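You operate a simulated robot arm through the tools that you are given. There is no shell and no other tool.

You are at the controls of a simulated robot arm. One attempt, no reset.

JOB
Put the black ring on the turntable, check it and sort it.
Fine: take it from the row by the turntable; swing the steel arm on to it, press zero, turn the blue knob to its end and read the display; small green tray up to 0.05, else the small red one; leave the arm away.

Only the result counts: the job must be done as asked and must still hold three seconds after the hand-in. Knocking over, shifting, dropping, spilling or breaking anything else fails it.

ROBOT AND FRAMES
A 6-joint arm with a fingered hand, fixed in place. Base frame: the origin is on the floor under the middle of its stand, x ahead of it, y to its left, z up; the work surface is at about z = 910. Units: mm, degrees, N and s.
With the tool pointing down near the work surface it reaches from about 280 to 700 mm from the base axis. Its first joint turns from -166.0 to 166.0 degrees. Payload 4 kg.
The tool frame sits at the grasp point between the pads (the TCP): z along the fingers, y along the line on which they close. The tips reach 22 mm beyond it. The gripper opens to 112 mm; its body begins 60 mm behind the TCP. The gripper is a hand of 4 fingers: y runs from the thumb to the fingers, the wrist lies at [0, 0, -218] in the tool frame, and closing takes about 1.5 s.
Orientation is that of the tool frame in the base frame, as a unit quaternion [w, x, y, z]. With the fingers straight down and closing along the base's y, the tool's x points along the base's -x, its y along +y and its z along -z.

CONTROLS
- The arm moves only by the tool play_rows. Its arguments are lists of equal length, an entry for each row: "rotation": the turn, a rotation vector about the base's x, y, z in degrees, a list of three; "travel": the shift along the base's x, y, z in mm, a list of three. In form: {"rotation": [[wx, wy, wz], ...], "travel": [[x, y, z], ...]}. A call has 1 to 20 rows; each row shifts and turns the commanded pose from where the row before left it. "gripper" is the opening, from 0 (shut) to 1 (fully open), set as the call begins (left out, the last holds). A row lasts 0.2 s, in which the tool goes at most 50 mm and 8.6 degrees; a call with a longer step from one row to the next is refused whole, and so is a gripper value outside its range. Where a pose cannot be reached the arm comes as near as it can. A force on the tool above 90 N (or 10 N above the force at the start of the call, whichever is more), or a blocked arm, ends the call early, and 0.2 s more pass. Each finger travels about 45 mm/s and halts on what it meets, pressing with about 28 N; the grip force reading is that of the motor and also rises with nothing between the fingers. The clock runs only during rows and for 0.2 s after the last one: add rows that do not move to give the fingers time. The reply holds the time, the measured pose of the TCP, the force on the tool along the base axes, the opening and the grip force, in the units named above and with some noise, with the torque about the TCP (base axes, N m) and any sound that the robot's microphone picked up.
- Cameras (640 x 400 px; columns grow to the right, rows downward): "scene" is fixed at [48.8, -499.8, 1480.8]; the picture's right is [0.47, -0.88, 0.00], its down [-0.43, -0.23, -0.88] and it looks along [0.77, 0.41, -0.48] (base axes); focal length 334 px, centre (320, 200). "wrist" rides on the gripper at [69, 4, -83] in the tool frame; the picture's right is [-0.06, 1.00, 0.00], its down [-0.77, -0.05, -0.64] and it looks along [-0.64, -0.04, 0.77] (tool axes); focal length 243 px, centre (320, 200). There is no depth. A picture from a camera that has moved, and an enlarged one, comes with that camera's place and axes in the base frame and with its lens.
- grab_frame(camera): a new picture of that camera. The clock stands still meanwhile.
- move_fingers(finger1, finger2, finger3, thumb_bend): sets how far each is bent, from 0 (flat) to 1 (curled in); at 0.3 the hand is open as for a grip, at 0.7 the pads meet at the TCP. One left out holds its place. A second passes; each finger stops where it meets its share of the squeeze, and holds until it gets a number again. A gripper value or a shape takes the hand back. It gives what a move gives, with no picture; readings hold the bend of each and the force on the fingers (four entries, about 0 where the hand has none), thumb and palm.
- set_grasp(shape): the hand has 4 fingers and takes this shape, open, in about a second: jaw (thumb against the fingers, like two jaws); tri (thumb and two fingers); tip (a fingertip pinch); poke (one finger out to press); point (the index stretched); flat (the hand flat); cup (the hand cupped); fist (a fist). The gripper value then closes the fingers along that shape, each until it touches; the sizes above hold for jaw. It gives what a move gives, with no picture.
- inspect(camera, box): a new picture of the part [left, top, right, bottom] of that camera's present view, enlarged. The clock stands still meanwhile.
- sign_off(): hands the job in; it is judged then, once.

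Places have to be worked out from the pictures, the camera data and where the tool is seen. Open the gripper and draw the arm clear of the work before you hand the job in, unless the task says otherwise.

The tools are called by a JSON object that holds its "api" and its "payload". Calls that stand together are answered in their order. play_rows: Moves the arm, as the interface text tells. Its arguments: {"type":"object","properties":{"rotation":{"type":"array","items":{"type":"array","items":{"type":"number"}}},"travel":{"type":"array","items":{"type":"array","items":{"type":"number"}}},"gripper":{"type":"number"}},"required":["rotation","travel"]} The other tools are called the same way: set_grasp (shape) gives the hand a shape; move_fingers (finger1, finger2, finger3, thumb_bend) moves the fingers one by one; grab_frame (camera) takes a picture; inspect (camera, box) takes an enlarged picture of a part of a camera's view; sign_off () hands the job in.

At the start:

```text
time: 0.0
tcp_pos: [354.5, -182.5, 1290.1]
ee_rot: [0.0, 0.0, 1.0, -0.001]
ft_force: [-0.3, 1.1, 0.3]
torque: [0.05, -0.02, 0.0]
finger_gap: 112.0
gripper_force: 0.1
shape: jaw
bend: [0.3, 0.3, 0.3, 0.3]
finger forces: [0.0, 0.1, 0.0, 0.0, 0.1, 0.0]
```

scene: 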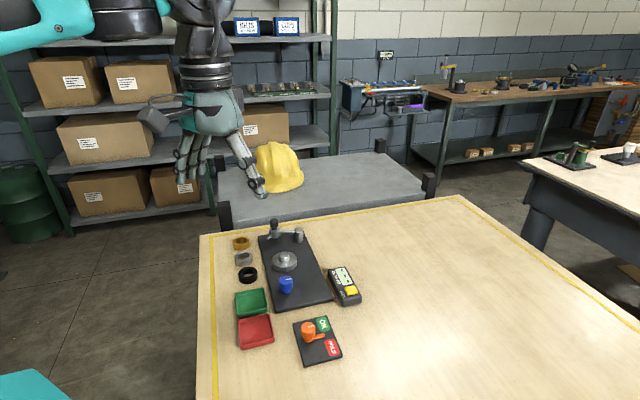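
wrist: 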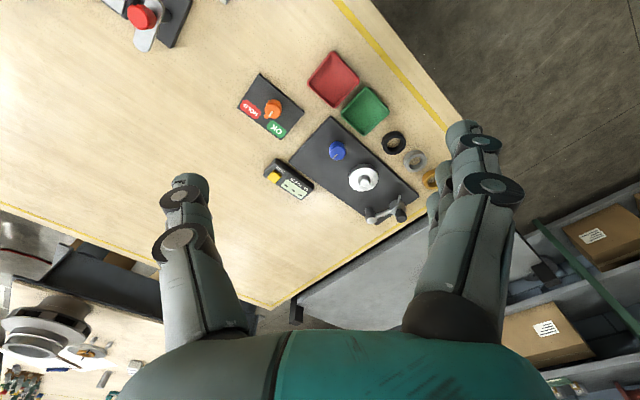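

I see the row of three rings (orange, grey, black), the turntable plate with a blue knob, the steel arm, a display with a yellow button, and trays. I'll take enlarged looks first.

{"api": "inspect", "payload": {"camera": "scene", "box": [220, 210, 380, 310]}}

{"api": "inspect", "payload": {"camera": "scene", "box": [220, 280, 380, 380]}}

{"api": "inspect", "payload": {"camera": "wrist", "box": [220, 40, 460, 240]}}

```text
4.00 times, centred on (300, 260) of scene
camera zoom: at [48.8, -499.8, 1480.8], right [0.47, -0.88, 0.0], down [-0.43, -0.23, -0.88], along [0.77, 0.41, -0.48], focal length 1337 px, centre (400, -40)
```

zoom: 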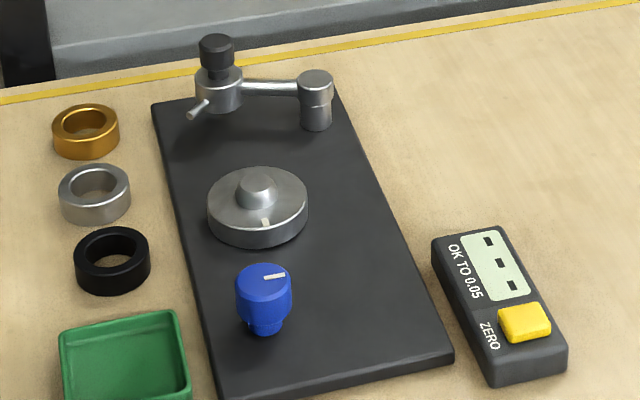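

```text
4.00 times, centred on (300, 330) of scene
camera zoom: at [48.8, -499.8, 1480.8], right [0.47, -0.88, 0.0], down [-0.43, -0.23, -0.88], along [0.77, 0.41, -0.48], focal length 1337 px, centre (400, -320)
```

zoom: 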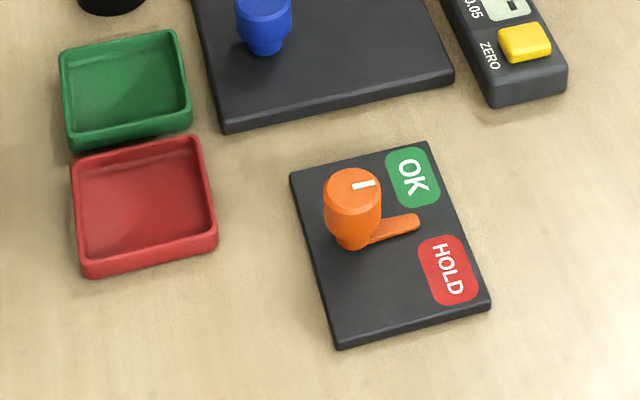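

```text
2.00 times, centred on (340, 140) of wrist
camera zoom: at [286.6, -177.0, 1372.7], right [0.06, 1.0, 0.0], down [0.77, -0.05, 0.64], along [0.64, -0.04, -0.77], focal length 485 px, centre (280, 320)
```

zoom: 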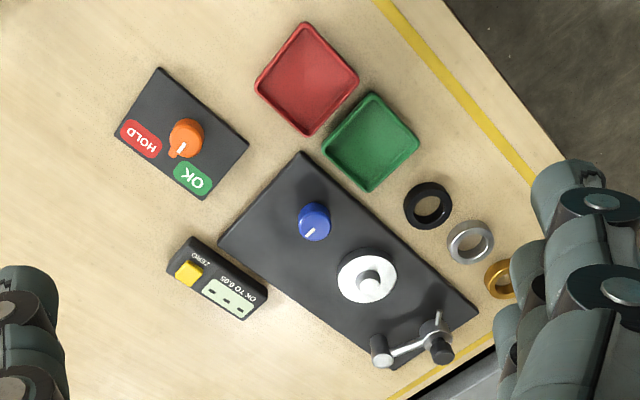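

The ring row, turntable, knob and arm are all within reach. I'll bring the hand to a point above the turntable for closer pictures, staying well above everything.

{"api": "play_rows", "payload": {"rotation": [[0, 0, 0], [0, 0, 0], [0, 0, 0], [0, 0, 0], [0, 0, 0], [0, 0, 0], [0, 0, 0], [0, 0, 0], [0, 0, 0], [0, 0, 0]], "travel": [[20.5, 10, -12], [20.5, 10, -12], [20.5, 10, -12], [20.5, 10, -12], [20.5, 10, -12], [20.5, 10, -12], [20.5, 10, -12], [20.5, 10, -12], [20.5, 10, -12], [20.5, 10, -12]]}}

{"api": "grab_frame", "payload": {"camera": "wrist"}}

{"api": "inspect", "payload": {"camera": "wrist", "box": [220, 40, 440, 240]}}

{"api": "grab_frame", "payload": {"camera": "scene"}}

```text
time: 2.2
tcp_pos: [561.9, -81.5, 1170.9]
ee_rot: [0.0, 0.0, 1.0, 0.0]
ft_force: [-1.3, -0.8, 0.1]
torque: [-0.03, 0.01, 0.01]
finger_gap: 111.7
gripper_force: 0.0
shape: jaw
bend: [0.3, 0.3, 0.3, 0.3]
finger forces: [0.0, 0.0, 0.0, 0.0, 0.1, 0.1]
```

```text
taken
camera wrist: at [492.8, -76.4, 1253.9], right [0.06, 1.0, 0.0], down [0.77, -0.05, 0.64], along [0.64, -0.04, -0.77], focal length 243 px, centre (320, 200)
```

wrist: 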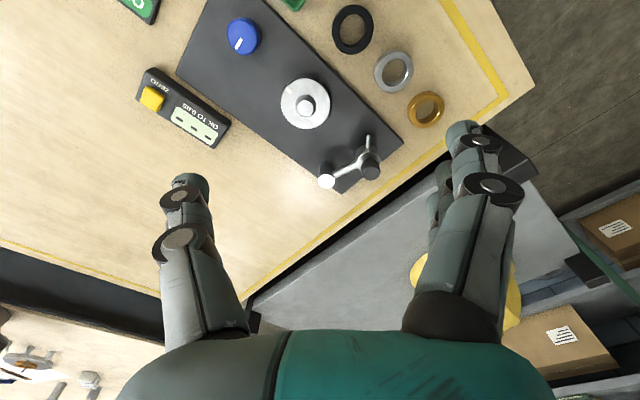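

```text
2.00 times, centred on (330, 140) of wrist
camera zoom: at [492.8, -76.4, 1253.9], right [0.06, 1.0, 0.0], down [0.77, -0.05, 0.64], along [0.64, -0.04, -0.77], focal length 485 px, centre (300, 320)
```

zoom: 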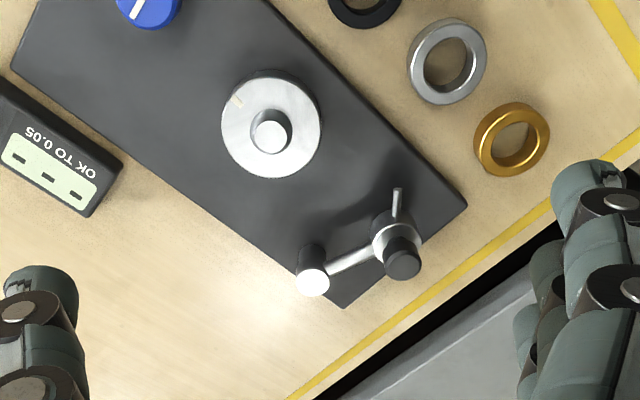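

```text
taken
```

scene: 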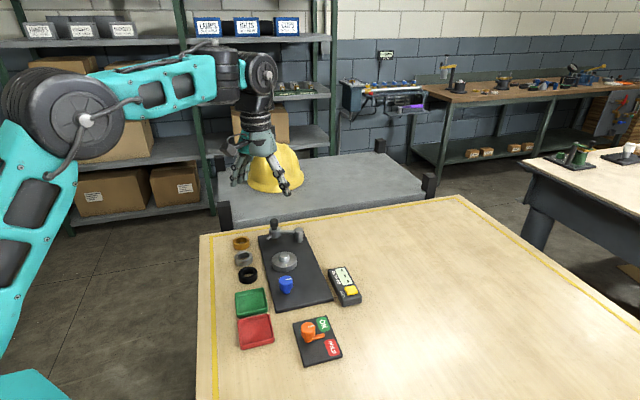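

From the pictures I estimate the black ring at about (523,-42), the turntable centre at about (595,-102), and the arm post near (690,-82), with its head near (666,-22). I'll go above the black ring, turned about 47° so the hand closes across the row, and look at it there.

{"api": "play_rows", "payload": {"rotation": [[0, 0, 5.85], [0, 0, 5.85], [0, 0, 5.85], [0, 0, 5.85], [0, 0, 5.85], [0, 0, 5.85], [0, 0, 5.85], [0, 0, 5.85]], "travel": [[-4.9, 4.95, -13.9], [-4.9, 4.95, -13.9], [-4.9, 4.95, -13.9], [-4.9, 4.95, -13.9], [-4.9, 4.95, -13.9], [-4.9, 4.95, -13.9], [-4.9, 4.95, -13.9], [-4.9, 4.95, -13.9]]}}

{"api": "grab_frame", "payload": {"camera": "wrist"}}

{"api": "set_grasp", "payload": {"shape": "tri"}}

{"api": "grab_frame", "payload": {"camera": "wrist"}}

{"api": "set_grasp", "payload": {"shape": "tip"}}

{"api": "grab_frame", "payload": {"camera": "wrist"}}

```text
time: 4.0
tcp_pos: [523.2, -41.0, 1057.9]
ee_rot: [-0.001, -0.398, 0.918, -0.001]
ft_force: [-0.5, -0.1, -0.1]
torque: [0.03, 0.03, -0.03]
finger_gap: 112.0
gripper_force: 0.0
shape: jaw
bend: [0.3, 0.3, 0.3, 0.3]
finger forces: [0.0, 0.0, 0.1, 0.0, 0.0, 0.0]
```

```text
taken
camera wrist: at [472.9, -88.3, 1140.9], right [-0.69, 0.73, 0.0], down [0.56, 0.53, 0.64], along [0.47, 0.44, -0.77], focal length 243 px, centre (320, 200)
```

wrist: 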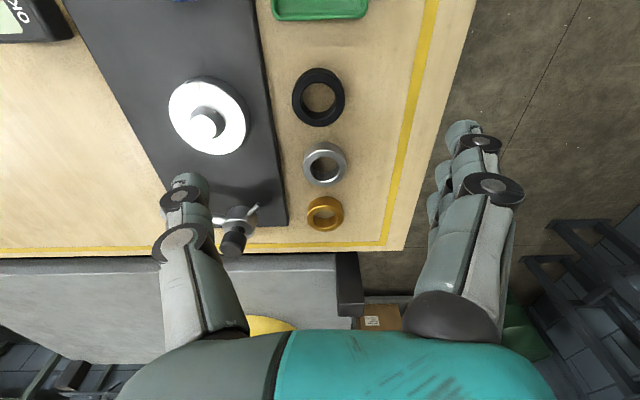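

```text
time: 4.9
tcp_pos: [523.8, -41.4, 1058.1]
ee_rot: [0.001, -0.396, 0.918, -0.001]
ft_force: [-0.5, 0.0, 0.4]
torque: [0.01, -0.01, -0.02]
finger_gap: 111.8
gripper_force: 0.0
shape: tri
bend: [0.3, 0.3, 0.03, 0.3]
finger forces: [0.1, 0.0, 0.0, 0.1, 0.0, 0.0]
```

```text
taken
camera wrist: at [472.9, -88.4, 1141.1], right [-0.68, 0.73, 0.0], down [0.56, 0.53, 0.64], along [0.47, 0.44, -0.77], focal length 243 px, centre (320, 200)
```

wrist: 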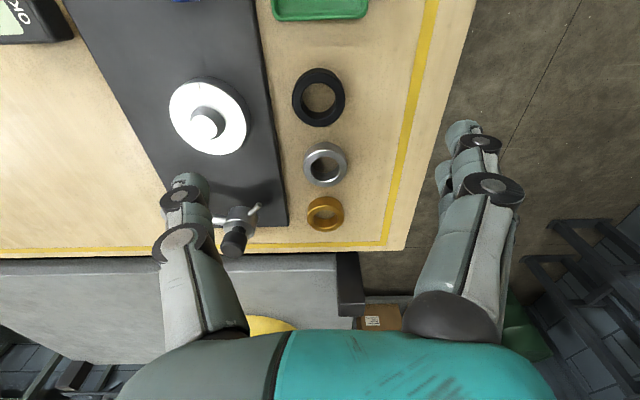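

```text
time: 5.8
tcp_pos: [524.1, -41.5, 1059.5]
ee_rot: [0.001, -0.398, 0.918, 0.0]
ft_force: [-0.6, 0.4, 0.3]
torque: [-0.02, 0.05, 0.02]
finger_gap: 111.8
gripper_force: 0.0
shape: tip
bend: [0.03, 0.3, 0.03, 0.3]
finger forces: [0.0, 0.0, 0.0, 0.0, 0.0, 0.0]
```

```text
taken
camera wrist: at [472.9, -88.4, 1141.1], right [-0.68, 0.73, 0.0], down [0.56, 0.53, 0.64], along [0.47, 0.44, -0.77], focal length 243 px, centre (320, 200)
```

wrist: 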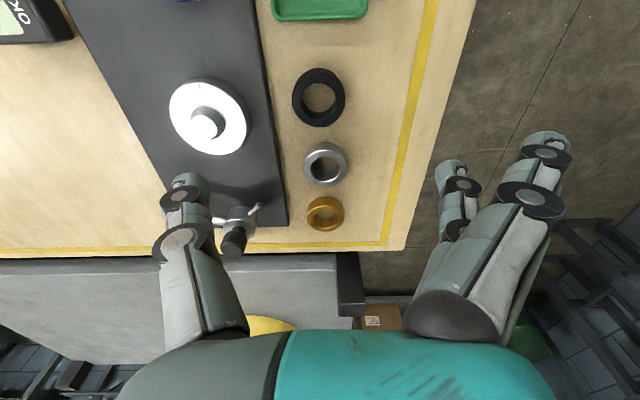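

The jaw shape (three fingers against the thumb) suits the ring best. I'll set it back to jaw, then zoom on the ring, disc and boss so I can measure them.

{"api": "set_grasp", "payload": {"shape": "jaw"}}

{"api": "inspect", "payload": {"camera": "wrist", "box": [270, 50, 370, 150]}}

{"api": "inspect", "payload": {"camera": "wrist", "box": [150, 60, 290, 270]}}

```text
time: 6.7
tcp_pos: [523.9, -41.5, 1057.9]
ee_rot: [0.0, -0.397, 0.918, -0.001]
ft_force: [0.3, 0.3, 0.3]
torque: [0.01, 0.03, 0.03]
finger_gap: 111.7
gripper_force: 0.1
shape: jaw
bend: [0.3, 0.3, 0.3, 0.3]
finger forces: [0.0, 0.0, 0.1, 0.0, 0.1, 0.0]
```

```text
4.00 times, centred on (320, 100) of wrist
camera zoom: at [472.9, -88.4, 1141.1], right [-0.68, 0.73, 0.0], down [0.56, 0.53, 0.64], along [0.47, 0.44, -0.77], focal length 970 px, centre (320, 600)
```

zoom: 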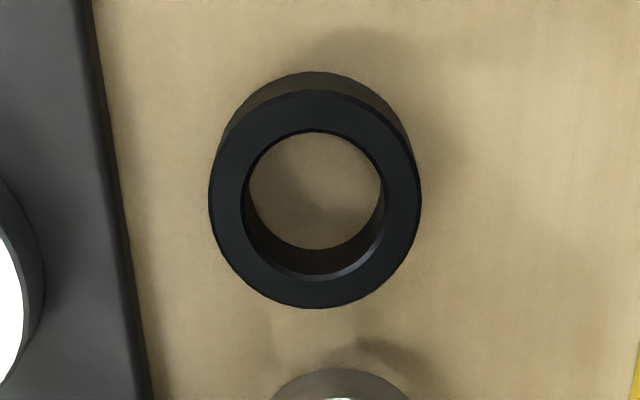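

```text
1.90 times, centred on (220, 165) of wrist
camera zoom: at [472.9, -88.4, 1141.1], right [-0.68, 0.73, 0.0], down [0.56, 0.53, 0.64], along [0.47, 0.44, -0.77], focal length 462 px, centre (510, 267)
```

zoom: 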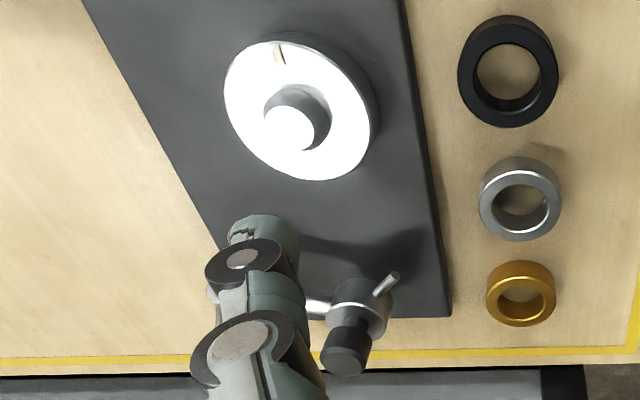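

The ring is about 45 mm across and 16 mm tall at (522,-43), with roughly 20 mm between it and the plate edge. I need the finger thickness and where the tips sit when partly closed, so I'll close part way in the air and look.

{"api": "play_rows", "payload": {"rotation": [[0, 0, 0], [0, 0, 0], [0, 0, 0], [0, 0, 0], [0, 0, 0], [0, 0, 0]], "travel": [[0, 0, 0], [0, 0, 0], [0, 0, 0], [0, 0, 0], [0, 0, 0], [0, 0, 0]], "gripper": 0.55}}

{"api": "grab_frame", "payload": {"camera": "wrist"}}

{"api": "inspect", "payload": {"camera": "scene", "box": [200, 120, 360, 300]}}

```text
time: 8.1
tcp_pos: [523.5, -42.6, 1058.3]
ee_rot: [-0.001, -0.397, 0.918, 0.0]
ft_force: [-0.6, -0.5, 0.0]
torque: [0.02, 0.02, 0.02]
finger_gap: 62.4
gripper_force: 0.0
shape: jaw
bend: [0.72, 0.72, 0.72, 0.7]
finger forces: [0.0, 0.0, 0.0, 0.0, 0.0, 0.1]
```

```text
taken
camera wrist: at [472.9, -88.4, 1141.0], right [-0.68, 0.73, 0.0], down [0.56, 0.53, 0.64], along [0.47, 0.44, -0.77], focal length 243 px, centre (320, 200)
```

wrist: 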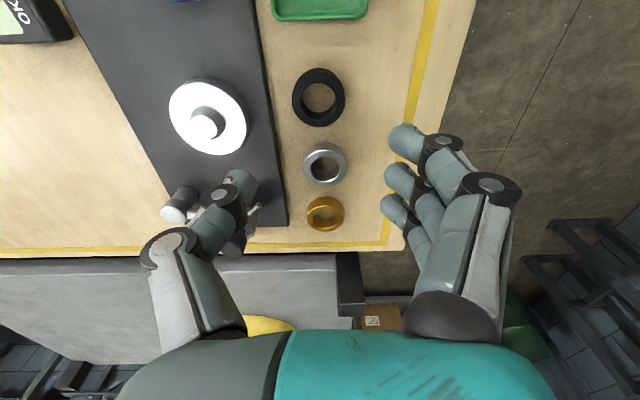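

```text
2.22 times, centred on (280, 210) of scene
camera zoom: at [48.8, -499.8, 1480.8], right [0.47, -0.88, 0.0], down [-0.43, -0.23, -0.88], along [0.77, 0.41, -0.48], focal length 743 px, centre (409, 178)
```

zoom: 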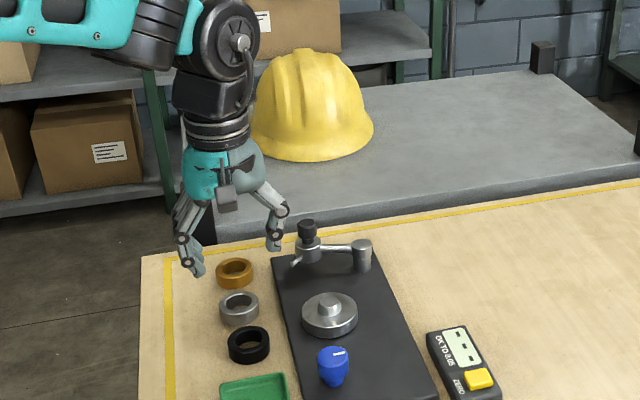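

At a 62 mm gap the tips are about 16 mm thick rounded ends, sloping inward. I'll turn the hand to about 17° so the thumb drops into the free wedge between plate and tray, narrow to about 54 mm, come down to z≈985 and check the alignment.

{"api": "play_rows", "payload": {"rotation": [[0, 0, -5.96], [0, 0, -5.96], [0, 0, -5.96], [0, 0, -5.96], [0, 0, -5.96], [0, 0, 0]], "travel": [[-0.2, -0.3, -14], [-0.2, -0.3, -14], [-0.2, -0.3, -14], [-0.2, -0.3, -14], [-0.2, -0.3, -14], [0, 0, 0]], "gripper": 0.49}}

{"api": "grab_frame", "payload": {"camera": "wrist"}}

{"api": "inspect", "payload": {"camera": "wrist", "box": [240, 60, 400, 180]}}

```text
time: 9.5
tcp_pos: [522.1, -43.4, 988.8]
ee_rot: [0.0, -0.148, 0.989, -0.002]
ft_force: [1.0, 0.2, -0.5]
torque: [0.04, 0.01, 0.01]
finger_gap: 55.3
gripper_force: 0.0
shape: jaw
bend: [0.73, 0.73, 0.73, 0.7]
finger forces: [0.0, 0.0, 0.0, 0.0, 0.0, 0.0]
```

```text
taken
camera wrist: at [454.9, -58.7, 1071.8], right [-0.23, 0.97, 0.0], down [0.75, 0.18, 0.64], along [0.62, 0.15, -0.77], focal length 243 px, centre (320, 200)
```

wrist: 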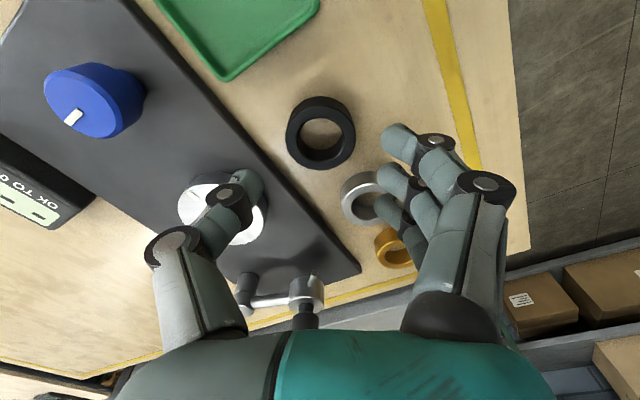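

```text
3.33 times, centred on (320, 120) of wrist
camera zoom: at [454.9, -58.7, 1071.8], right [-0.23, 0.97, 0.0], down [0.75, 0.18, 0.64], along [0.62, 0.15, -0.77], focal length 809 px, centre (320, 467)
```

zoom: 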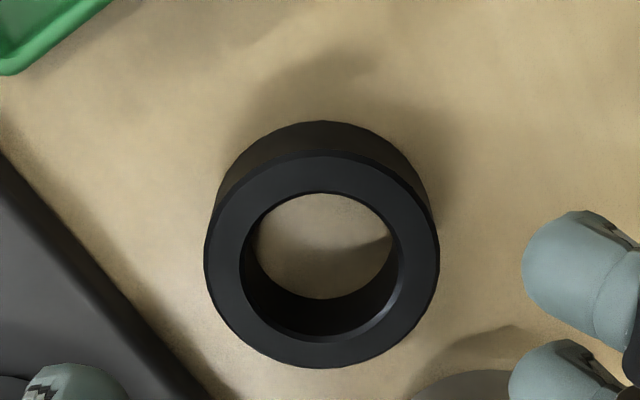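

The ring centre projects within 0.5 mm of the TCP axis. I'll go down so the tips end just above the table, watching the force.

{"api": "play_rows", "payload": {"rotation": [[0, 0, 0], [0, 0, 0], [0, 0, 0], [0, 0, 0], [0, 0, 0], [0, 0, 0], [0, 0, 0]], "travel": [[0, 0, -8], [0, 0, -8], [0, 0, -8], [0, 0, -7], [0, 0, -6], [0, 0, -5], [0, 0, 0]]}}

{"api": "grab_frame", "payload": {"camera": "wrist"}}

{"api": "inspect", "payload": {"camera": "scene", "box": [200, 200, 320, 300]}}

```text
time: 11.1
tcp_pos: [520.1, -44.4, 947.2]
ee_rot: [0.0, -0.149, 0.989, -0.001]
ft_force: [-0.6, -0.2, 0.0]
torque: [0.0, 0.01, -0.02]
finger_gap: 55.7
gripper_force: 0.1
shape: jaw
bend: [0.73, 0.73, 0.73, 0.7]
finger forces: [0.1, 0.0, 0.1, 0.0, 0.0, 0.0]
```

```text
taken
camera wrist: at [453.2, -59.2, 1029.4], right [-0.23, 0.97, 0.0], down [0.75, 0.18, 0.64], along [0.62, 0.15, -0.77], focal length 243 px, centre (320, 200)
```

wrist: 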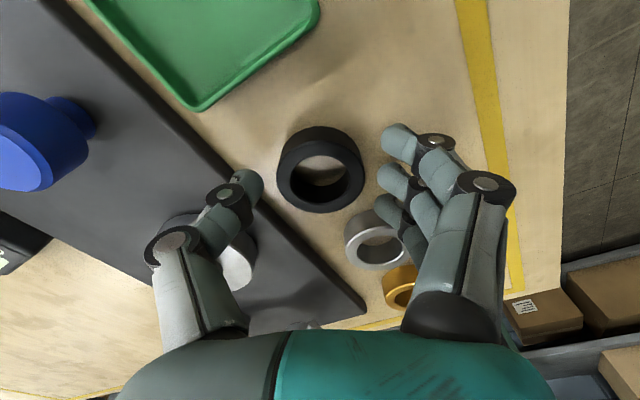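

```text
4.00 times, centred on (260, 250) of scene
camera zoom: at [48.8, -499.8, 1480.8], right [0.47, -0.88, 0.0], down [-0.43, -0.23, -0.88], along [0.77, 0.41, -0.48], focal length 1337 px, centre (560, 0)
```

zoom: 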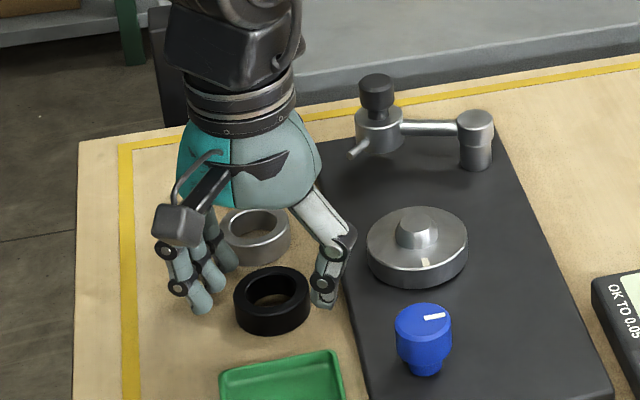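

The hand drifted about 1.7 mm in -x on the way down. I'll zoom to re-measure the ring relative to the TCP before the last few millimetres.

{"api": "inspect", "payload": {"camera": "wrist", "box": [220, 100, 420, 230]}}

```text
3.08 times, centred on (320, 165) of wrist
camera zoom: at [453.2, -59.2, 1029.4], right [-0.23, 0.97, 0.0], down [0.75, 0.18, 0.64], along [0.62, 0.15, -0.77], focal length 746 px, centre (320, 308)
```

zoom: 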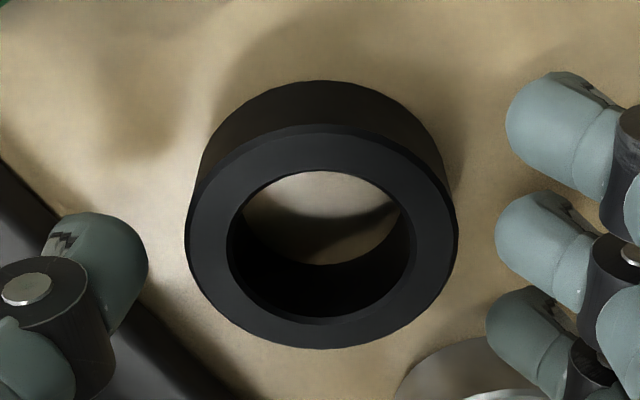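

Correcting for perspective, the ring centre is 4.3 mm further along the camera's viewing direction. I'll shift (+4.1,+1.3) at this height, then re-check.

{"api": "play_rows", "payload": {"rotation": [[0, 0, 0], [0, 0, 0], [0, 0, 0]], "travel": [[2, 0.6, 0], [2.1, 0.7, 0], [0, 0, 0]]}}

{"api": "inspect", "payload": {"camera": "wrist", "box": [220, 100, 420, 230]}}

```text
time: 11.9
tcp_pos: [524.1, -43.2, 948.3]
ee_rot: [0.0, -0.148, 0.989, -0.001]
ft_force: [0.3, 0.3, 1.1]
torque: [-0.02, -0.03, 0.03]
finger_gap: 55.5
gripper_force: 0.1
shape: jaw
bend: [0.73, 0.73, 0.73, 0.7]
finger forces: [0.0, 0.1, 0.0, 0.0, 0.0, 0.0]
```

```text
3.08 times, centred on (320, 165) of wrist
camera zoom: at [456.9, -57.4, 1029.5], right [-0.23, 0.97, 0.0], down [0.75, 0.18, 0.64], along [0.62, 0.15, -0.77], focal length 746 px, centre (320, 308)
```

zoom: 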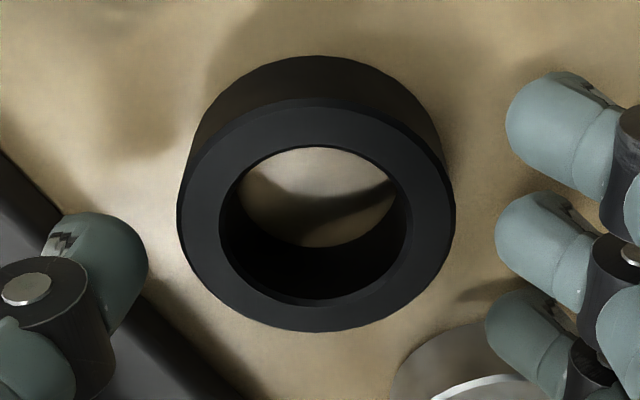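

The ring is now centred to within about 0.5 mm along and 0.8 mm across. I'll go down the last 10 mm.

{"api": "play_rows", "payload": {"rotation": [[0, 0, 0], [0, 0, 0], [0, 0, 0], [0, 0, 0], [0, 0, 0]], "travel": [[0, 0, -3], [0, 0, -3], [0, 0, -2.5], [0, 0, -2], [0, 0, 0]]}}

{"api": "inspect", "payload": {"camera": "scene", "box": [220, 230, 300, 290]}}

{"api": "grab_frame", "payload": {"camera": "wrist"}}

```text
time: 13.1
tcp_pos: [523.8, -41.7, 935.9]
ee_rot: [0.0, -0.147, 0.989, -0.001]
ft_force: [-0.7, 0.5, -0.2]
torque: [0.0, 0.03, 0.01]
finger_gap: 55.8
gripper_force: 0.0
shape: jaw
bend: [0.73, 0.73, 0.73, 0.7]
finger forces: [0.0, 0.1, 0.0, 0.0, 0.1, 0.1]
```

```text
6.67 times, centred on (260, 260) of scene
camera zoom: at [48.8, -499.8, 1480.8], right [0.47, -0.88, 0.0], down [-0.43, -0.23, -0.88], along [0.77, 0.41, -0.48], focal length 2228 px, centre (720, -200)
```

zoom: 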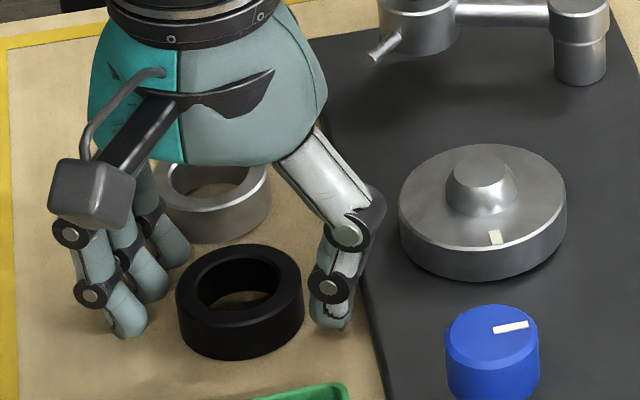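

```text
taken
camera wrist: at [456.7, -57.5, 1019.0], right [-0.23, 0.97, 0.0], down [0.75, 0.18, 0.64], along [0.62, 0.15, -0.77], focal length 243 px, centre (320, 200)
```

wrist: 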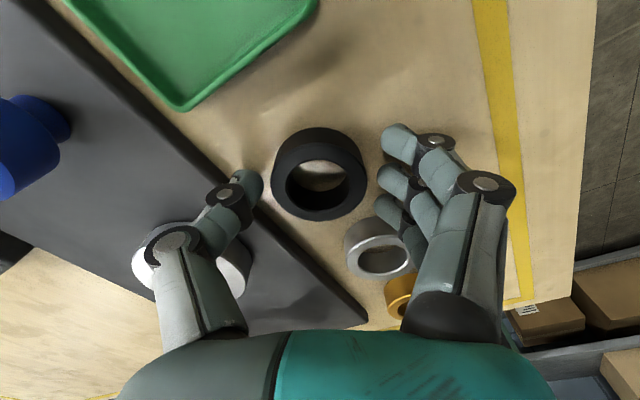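

The tips straddle the ring at about z 914, with the thumb clear of the plate. Now I'll close on the ring.

{"api": "play_rows", "payload": {"rotation": [[0, 0, 0], [0, 0, 0], [0, 0, 0], [0, 0, 0], [0, 0, 0], [0, 0, 0], [0, 0, 0]], "travel": [[0, 0, 0], [0, 0, 0], [0, 0, 0], [0, 0, 0], [0, 0, 0], [0, 0, 0], [0, 0, 0]], "gripper": 0.25}}

{"api": "grab_frame", "payload": {"camera": "wrist"}}

{"api": "inspect", "payload": {"camera": "scene", "box": [220, 230, 300, 290]}}

```text
time: 14.7
tcp_pos: [523.8, -42.4, 936.2]
ee_rot: [0.0, -0.149, 0.989, -0.001]
ft_force: [0.2, -0.5, -0.4]
torque: [0.01, -0.02, 0.03]
finger_gap: 33.8
gripper_force: 27.1
shape: jaw
bend: [0.73, 0.74, 0.73, 0.7]
finger forces: [8.0, 8.4, 9.3, 0.0, 25.2, 0.0]
```

```text
taken
camera wrist: at [456.7, -57.5, 1019.1], right [-0.23, 0.97, 0.0], down [0.75, 0.18, 0.64], along [0.62, 0.15, -0.77], focal length 243 px, centre (320, 200)
```

wrist: 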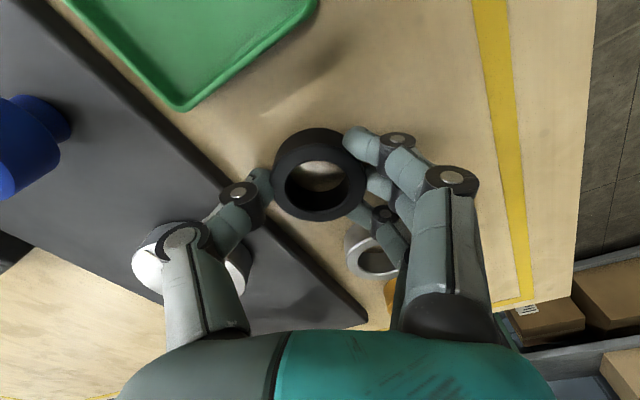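

```text
6.67 times, centred on (260, 260) of scene
camera zoom: at [48.8, -499.8, 1480.8], right [0.47, -0.88, 0.0], down [-0.43, -0.23, -0.88], along [0.77, 0.41, -0.48], focal length 2228 px, centre (720, -200)
```

zoom: 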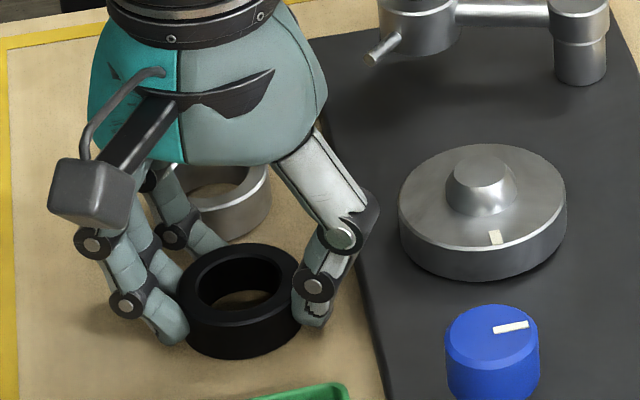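

The grip is firm: fingers 8/8/9 N and thumb 25 N. I'll lift 75 mm and check how the ring sits in the hand.

{"api": "play_rows", "payload": {"rotation": [[0, 0, 0], [0, 0, 0], [0, 0, 0], [0, 0, 0], [0, 0, 0], [0, 0, 0], [0, 0, 0], [0, 0, 0]], "travel": [[0, 0, 4], [0, 0, 8], [0, 0, 12], [0, 0, 15], [0, 0, 15], [0, 0, 12], [0, 0, 9], [0, 0, 0]]}}

{"api": "inspect", "payload": {"camera": "wrist", "box": [220, 100, 420, 230]}}

{"api": "grab_frame", "payload": {"camera": "wrist"}}

{"api": "inspect", "payload": {"camera": "scene", "box": [220, 200, 320, 280]}}

```text
time: 16.5
tcp_pos: [524.5, -41.9, 1011.8]
ee_rot: [0.0, -0.148, 0.989, -0.001]
ft_force: [-0.6, -1.0, -1.1]
torque: [0.01, -0.02, 0.0]
finger_gap: 33.9
gripper_force: 27.5
shape: jaw
bend: [0.73, 0.74, 0.73, 0.7]
finger forces: [8.2, 8.4, 9.4, 0.0, 25.1, 0.0]
```

```text
3.08 times, centred on (320, 165) of wrist
camera zoom: at [456.9, -56.7, 1094.5], right [-0.23, 0.97, 0.0], down [0.75, 0.18, 0.64], along [0.62, 0.15, -0.77], focal length 746 px, centre (320, 308)
```

zoom: 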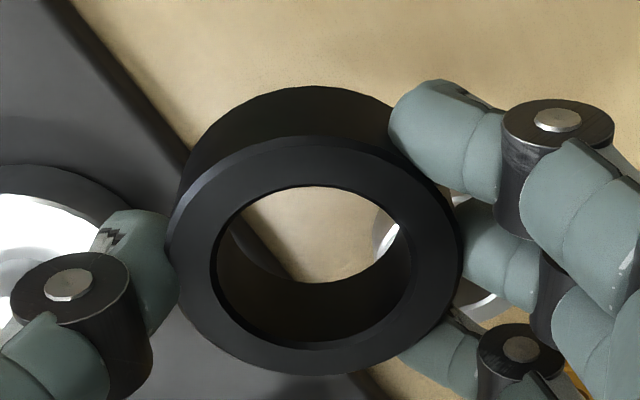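

```text
taken
camera wrist: at [456.9, -56.7, 1094.5], right [-0.23, 0.97, 0.0], down [0.75, 0.18, 0.64], along [0.62, 0.15, -0.77], focal length 243 px, centre (320, 200)
```

wrist: 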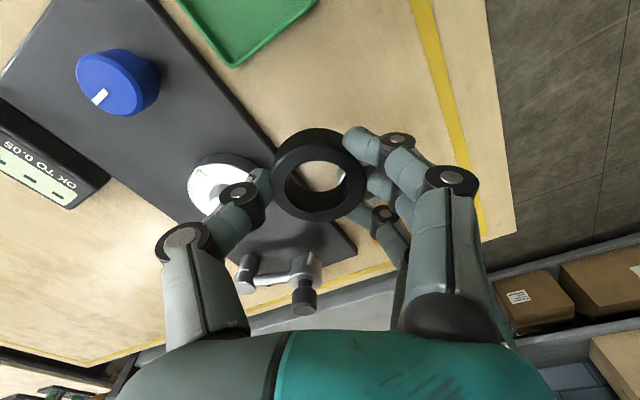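

```text
5.00 times, centred on (270, 240) of scene
camera zoom: at [48.8, -499.8, 1480.8], right [0.47, -0.88, 0.0], down [-0.43, -0.23, -0.88], along [0.77, 0.41, -0.48], focal length 1671 px, centre (570, 0)
```

zoom: 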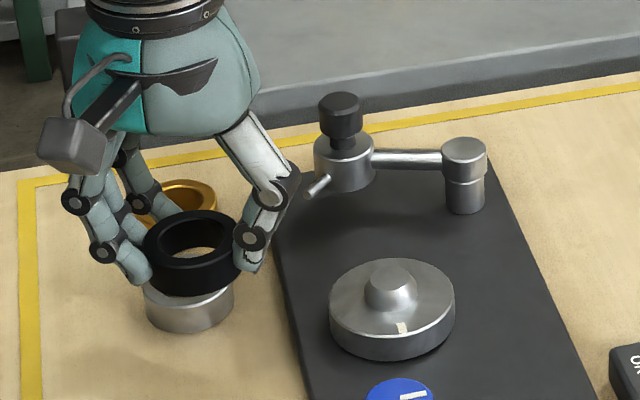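

The ring is held level, with its centre about 1 mm off the TCP. I put the turntable centre at about (600.5,-101.8), so I'll carry the ring above it at this height and look through the hole at the boss.

{"api": "play_rows", "payload": {"rotation": [[0, 0, 0], [0, 0, 0], [0, 0, 0], [0, 0, 0], [0, 0, 0], [0, 0, 0], [0, 0, 0], [0, 0, 0], [0, 0, 0]], "travel": [[9.4, -7.6, 0], [9.4, -7.6, 0], [9.4, -7.6, 0], [9.4, -7.6, 0], [9.4, -7.6, 0], [9.4, -7.6, 0], [9.4, -7.6, 0], [9.3, -7.5, 0], [0, 0, 0]]}}

{"api": "grab_frame", "payload": {"camera": "wrist"}}

{"api": "inspect", "payload": {"camera": "wrist", "box": [220, 80, 420, 230]}}

{"api": "inspect", "payload": {"camera": "scene", "box": [230, 210, 330, 290]}}

```text
time: 18.5
tcp_pos: [600.0, -104.5, 1010.9]
ee_rot: [0.0, -0.148, 0.989, -0.001]
ft_force: [0.9, -0.8, -1.0]
torque: [-0.01, -0.01, 0.0]
finger_gap: 33.8
gripper_force: 28.4
shape: jaw
bend: [0.73, 0.74, 0.73, 0.7]
finger forces: [8.5, 8.4, 9.8, 0.1, 25.1, 0.0]
```

```text
taken
camera wrist: at [532.7, -119.2, 1093.9], right [-0.23, 0.97, 0.0], down [0.75, 0.18, 0.64], along [0.62, 0.15, -0.77], focal length 243 px, centre (320, 200)
```

wrist: 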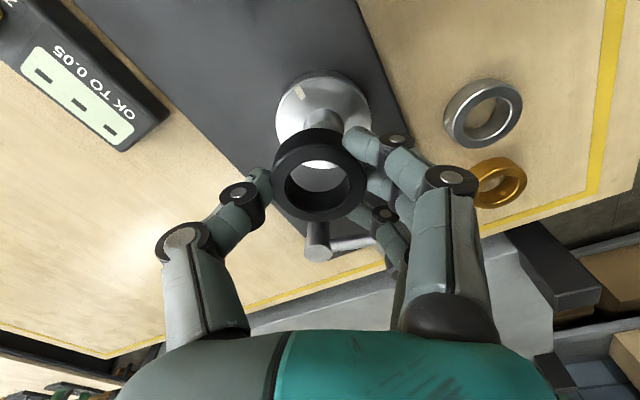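

```text
2.67 times, centred on (320, 155) of wrist
camera zoom: at [532.7, -119.2, 1093.9], right [-0.23, 0.97, 0.0], down [0.75, 0.18, 0.64], along [0.62, 0.15, -0.77], focal length 647 px, centre (320, 320)
```

zoom: 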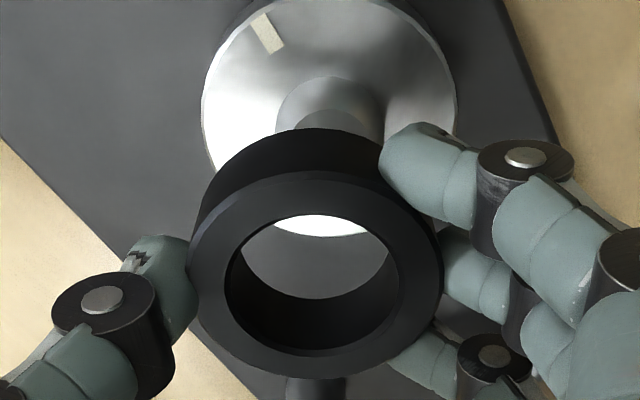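

```text
5.00 times, centred on (280, 250) of scene
camera zoom: at [48.8, -499.8, 1480.8], right [0.47, -0.88, 0.0], down [-0.43, -0.23, -0.88], along [0.77, 0.41, -0.48], focal length 1671 px, centre (520, -50)
```

zoom: 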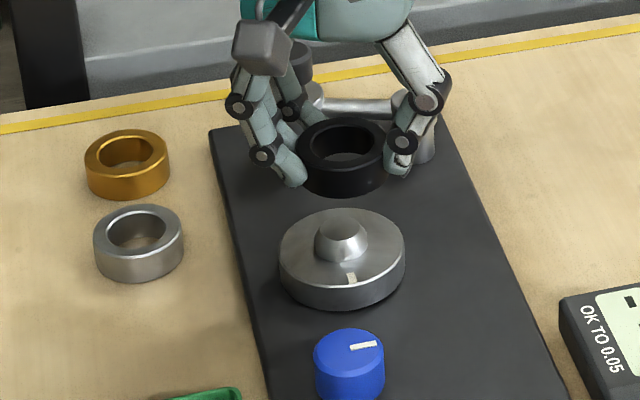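

The disc is about 3 mm off in tool y relative to the ring. I'll correct by (-1.5,+3.0), lower to about 14 mm above the boss, and check again.

{"api": "play_rows", "payload": {"rotation": [[0, 0, 0], [0, 0, 0], [0, 0, 0], [0, 0, 0], [0, 0, 0]], "travel": [[-0.8, 1.5, -6], [-0.7, 1.5, -6], [0, 0, -6], [0, 0, -5], [0, 0, 0]]}}

{"api": "inspect", "payload": {"camera": "wrist", "box": [220, 80, 420, 230]}}

{"api": "inspect", "payload": {"camera": "scene", "box": [240, 210, 320, 280]}}

```text
time: 19.7
tcp_pos: [597.5, -99.8, 988.4]
ee_rot: [0.0, -0.148, 0.989, -0.001]
ft_force: [-0.1, -0.2, -0.6]
torque: [0.02, -0.03, 0.02]
finger_gap: 33.9
gripper_force: 27.7
shape: jaw
bend: [0.73, 0.74, 0.73, 0.7]
finger forces: [8.4, 8.4, 9.8, 0.0, 25.2, 0.0]
```

```text
2.67 times, centred on (320, 155) of wrist
camera zoom: at [530.3, -115.0, 1070.3], right [-0.23, 0.97, 0.0], down [0.75, 0.18, 0.64], along [0.62, 0.15, -0.77], focal length 647 px, centre (320, 320)
```

zoom: 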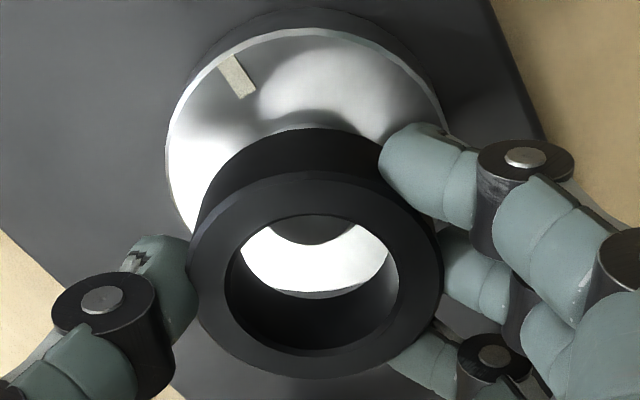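

```text
5.71 times, centred on (280, 245) of scene
camera zoom: at [48.8, -499.8, 1480.8], right [0.47, -0.88, 0.0], down [-0.43, -0.23, -0.88], along [0.77, 0.41, -0.48], focal length 1910 px, centre (549, -57)
```

zoom: 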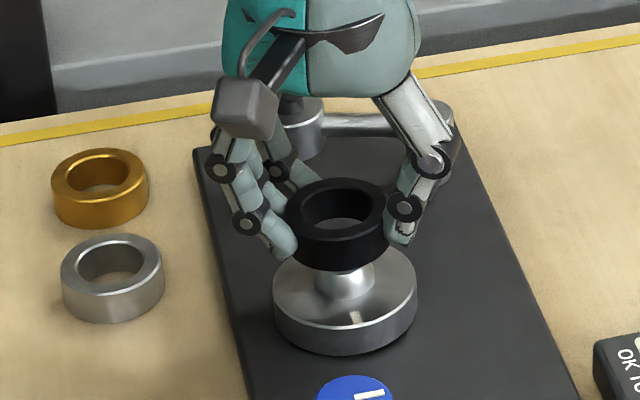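

Combining the scene and wrist rays gives a disc top at z≈935.6, with the ring offset by about (+1.35,-1.35) from the disc centre. I'll correct that and lower to just above the boss.

{"api": "play_rows", "payload": {"rotation": [[0, 0, 0], [0, 0, 0], [0, 0, 0], [0, 0, 0], [0, 0, 0]], "travel": [[0.7, -0.7, 0], [0.65, -0.65, 0], [0, 0, -5], [0, 0, -4], [0, 0, 0]]}}

{"api": "inspect", "payload": {"camera": "wrist", "box": [220, 80, 420, 230]}}

{"api": "inspect", "payload": {"camera": "scene", "box": [250, 220, 320, 280]}}

```text
time: 20.9
tcp_pos: [599.2, -102.4, 979.6]
ee_rot: [-0.001, -0.148, 0.989, -0.001]
ft_force: [-0.4, 0.9, -1.9]
torque: [0.03, -0.04, 0.0]
finger_gap: 33.7
gripper_force: 27.9
shape: jaw
bend: [0.73, 0.74, 0.73, 0.7]
finger forces: [8.6, 8.3, 9.9, 0.0, 25.1, 0.1]
```

```text
2.67 times, centred on (320, 155) of wrist
camera zoom: at [531.9, -116.4, 1062.3], right [-0.23, 0.97, 0.0], down [0.75, 0.18, 0.64], along [0.62, 0.15, -0.77], focal length 647 px, centre (320, 320)
```

zoom: 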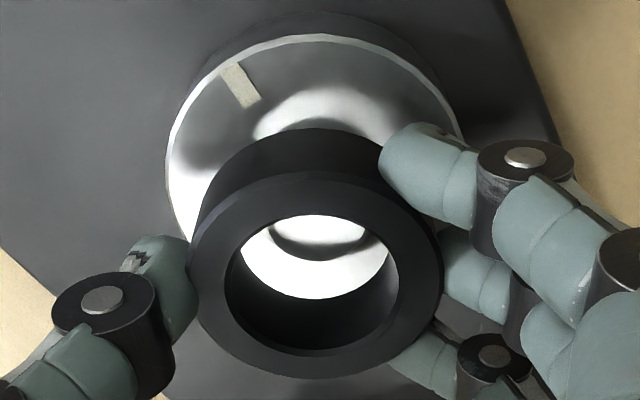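

```text
6.67 times, centred on (285, 250) of scene
camera zoom: at [48.8, -499.8, 1480.8], right [0.47, -0.88, 0.0], down [-0.43, -0.23, -0.88], along [0.77, 0.41, -0.48], focal length 2228 px, centre (553, -133)
```

zoom: 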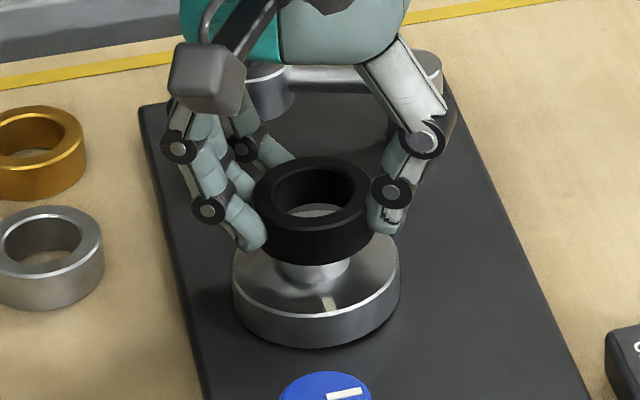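

The ring's and disc's offset estimates agree to about 1 mm, and the boss is tapered (top ~20 mm against a hole of ~30 mm). I'll make a small correction and lower over the boss.

{"api": "play_rows", "payload": {"rotation": [[0, 0, 0], [0, 0, 0], [0, 0, 0], [0, 0, 0], [0, 0, 0]], "travel": [[-0.7, -0.4, 0], [0, 0, -4], [0, 0, -4], [0, 0, -3], [0, 0, 0]]}}

{"api": "inspect", "payload": {"camera": "wrist", "box": [220, 80, 420, 230]}}

{"api": "inspect", "payload": {"camera": "scene", "box": [250, 220, 320, 280]}}

```text
time: 22.1
tcp_pos: [599.6, -102.0, 969.5]
ee_rot: [0.0, -0.147, 0.989, -0.001]
ft_force: [-0.5, 1.3, -0.8]
torque: [-0.02, 0.0, 0.0]
finger_gap: 33.7
gripper_force: 27.9
shape: jaw
bend: [0.73, 0.74, 0.73, 0.7]
finger forces: [8.6, 8.4, 10.0, 0.0, 25.2, 0.0]
```

```text
2.67 times, centred on (320, 155) of wrist
camera zoom: at [531.2, -117.0, 1052.0], right [-0.23, 0.97, 0.0], down [0.75, 0.18, 0.64], along [0.62, 0.15, -0.77], focal length 647 px, centre (320, 320)
```

zoom: 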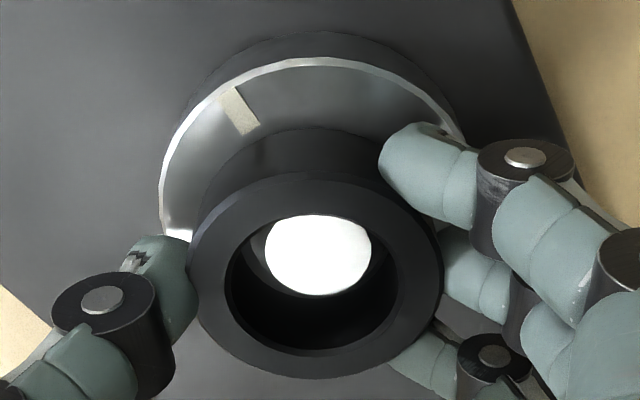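

```text
6.67 times, centred on (285, 250) of scene
camera zoom: at [48.8, -499.8, 1480.8], right [0.47, -0.88, 0.0], down [-0.43, -0.23, -0.88], along [0.77, 0.41, -0.48], focal length 2228 px, centre (553, -133)
```

zoom: 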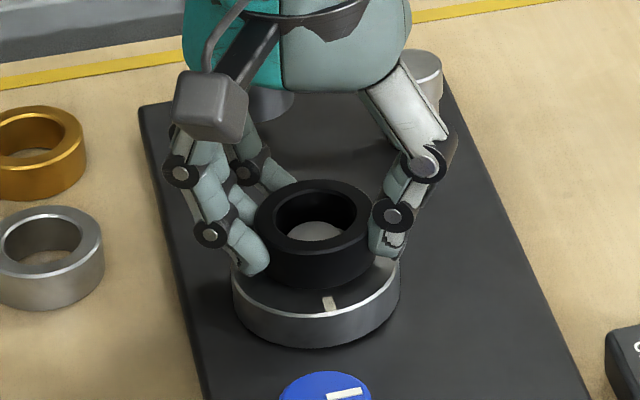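

The boss top shows nicely inside the hole, about 1 mm off concentric. I'll make a last trim of (-0.7,+0.3) and lower gently to the disc.

{"api": "play_rows", "payload": {"rotation": [[0, 0, 0], [0, 0, 0], [0, 0, 0], [0, 0, 0], [0, 0, 0]], "travel": [[-0.7, 0.3, 0], [0, 0, -2.5], [0, 0, -2], [0, 0, -1.5], [0, 0, 0]]}}

{"api": "inspect", "payload": {"camera": "wrist", "box": [220, 80, 420, 230]}}

{"api": "inspect", "payload": {"camera": "scene", "box": [250, 220, 320, 280]}}

```text
time: 23.3
tcp_pos: [597.6, -100.6, 965.6]
ee_rot: [0.001, -0.148, 0.989, 0.0]
ft_force: [-4.9, -2.0, 17.8]
torque: [-0.05, 0.01, 0.0]
finger_gap: 34.1
gripper_force: 28.4
shape: jaw
bend: [0.73, 0.74, 0.73, 0.7]
finger forces: [10.7, 9.5, 10.1, 0.0, 29.7, 0.0]
```

```text
2.67 times, centred on (320, 155) of wrist
camera zoom: at [530.3, -115.8, 1047.7], right [-0.23, 0.97, 0.0], down [0.74, 0.18, 0.64], along [0.63, 0.15, -0.77], focal length 647 px, centre (320, 320)
```

zoom: 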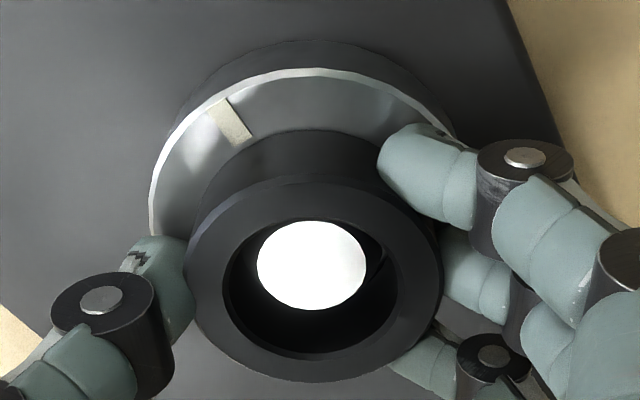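

```text
6.67 times, centred on (285, 250) of scene
camera zoom: at [48.8, -499.8, 1480.8], right [0.47, -0.88, 0.0], down [-0.43, -0.23, -0.88], along [0.77, 0.41, -0.48], focal length 2228 px, centre (553, -133)
```

zoom: 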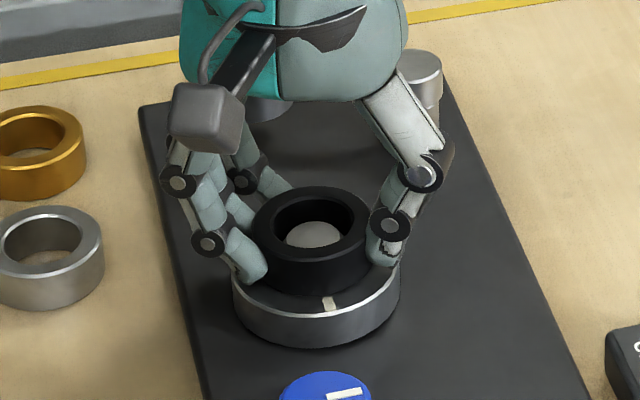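

Upward contact of 18 N with a push toward the camera shows the hole's near wall is riding on the boss taper, about 4 mm above the disc. I'll lift 2 mm, shift about 1.3 mm toward the camera (-1.2,-0.4), and lower again.

{"api": "play_rows", "payload": {"rotation": [[0, 0, 0], [0, 0, 0], [0, 0, 0], [0, 0, 0], [0, 0, 0]], "travel": [[0, 0, 2], [-1.2, -0.4, 0], [0, 0, -1.5], [0, 0, -1.5], [0, 0, 0]]}}

{"api": "inspect", "payload": {"camera": "wrist", "box": [220, 80, 420, 230]}}

{"api": "inspect", "payload": {"camera": "scene", "box": [250, 220, 320, 280]}}

```text
time: 24.5
tcp_pos: [595.7, -101.3, 964.3]
ee_rot: [0.002, -0.149, 0.989, -0.001]
ft_force: [2.7, 4.6, 32.4]
torque: [0.16, -0.01, 0.04]
finger_gap: 34.3
gripper_force: 28.1
shape: jaw
bend: [0.74, 0.74, 0.73, 0.71]
finger forces: [11.4, 11.0, 14.5, 0.1, 30.1, 0.0]
```

```text
2.67 times, centred on (320, 155) of wrist
camera zoom: at [529.0, -117.0, 1046.4], right [-0.23, 0.97, 0.0], down [0.74, 0.18, 0.65], along [0.63, 0.15, -0.76], focal length 647 px, centre (320, 320)
```

zoom: 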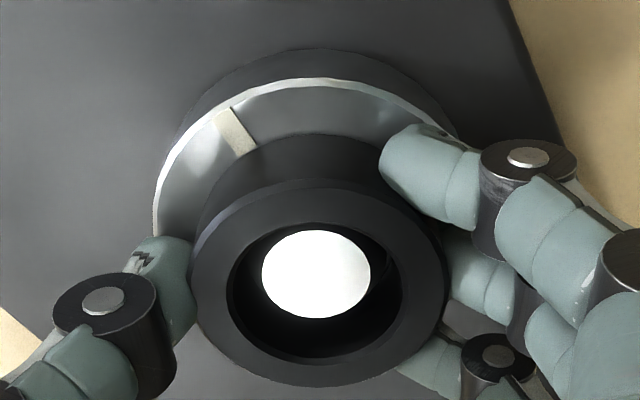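

```text
6.67 times, centred on (285, 250) of scene
camera zoom: at [48.8, -499.8, 1480.8], right [0.47, -0.88, 0.0], down [-0.43, -0.23, -0.88], along [0.77, 0.41, -0.48], focal length 2228 px, centre (553, -133)
```

zoom: 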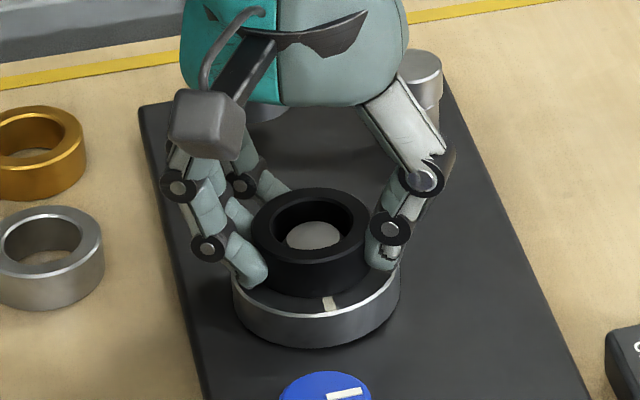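

Force is now 32 N up with little sideways push. I'll zoom closely from the scene camera to see whether the ring is seated or still on the taper.

{"api": "inspect", "payload": {"camera": "scene", "box": [270, 240, 310, 275]}}

{"api": "inspect", "payload": {"camera": "wrist", "box": [270, 100, 370, 210]}}

```text
11.43 times, centred on (290, 258) of scene
camera zoom: at [48.8, -499.8, 1480.8], right [0.47, -0.88, 0.0], down [-0.43, -0.23, -0.88], along [0.77, 0.41, -0.48], focal length 3820 px, centre (663, -457)
```

zoom: 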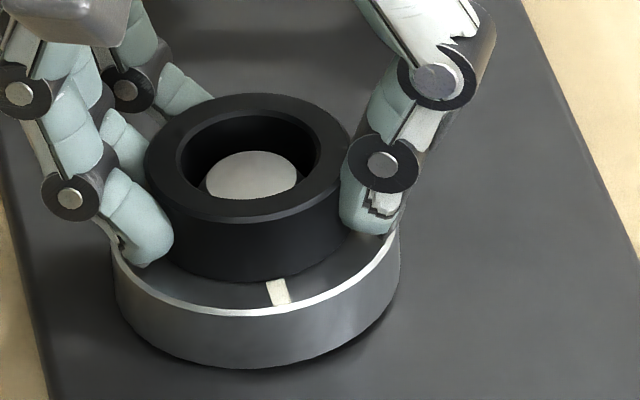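

```text
3.64 times, centred on (320, 155) of wrist
camera zoom: at [529.0, -117.0, 1046.4], right [-0.23, 0.97, 0.0], down [0.74, 0.18, 0.65], along [0.63, 0.15, -0.76], focal length 882 px, centre (320, 364)
```

zoom: 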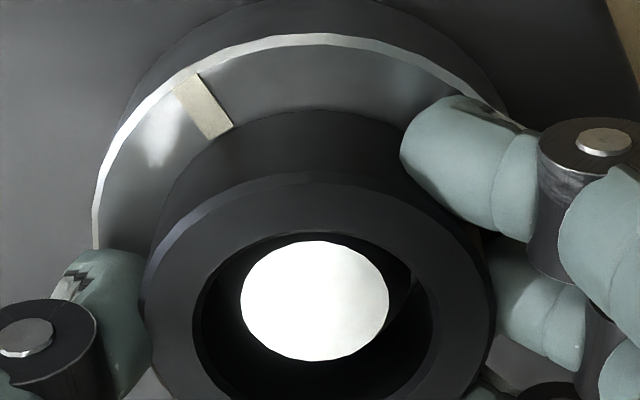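

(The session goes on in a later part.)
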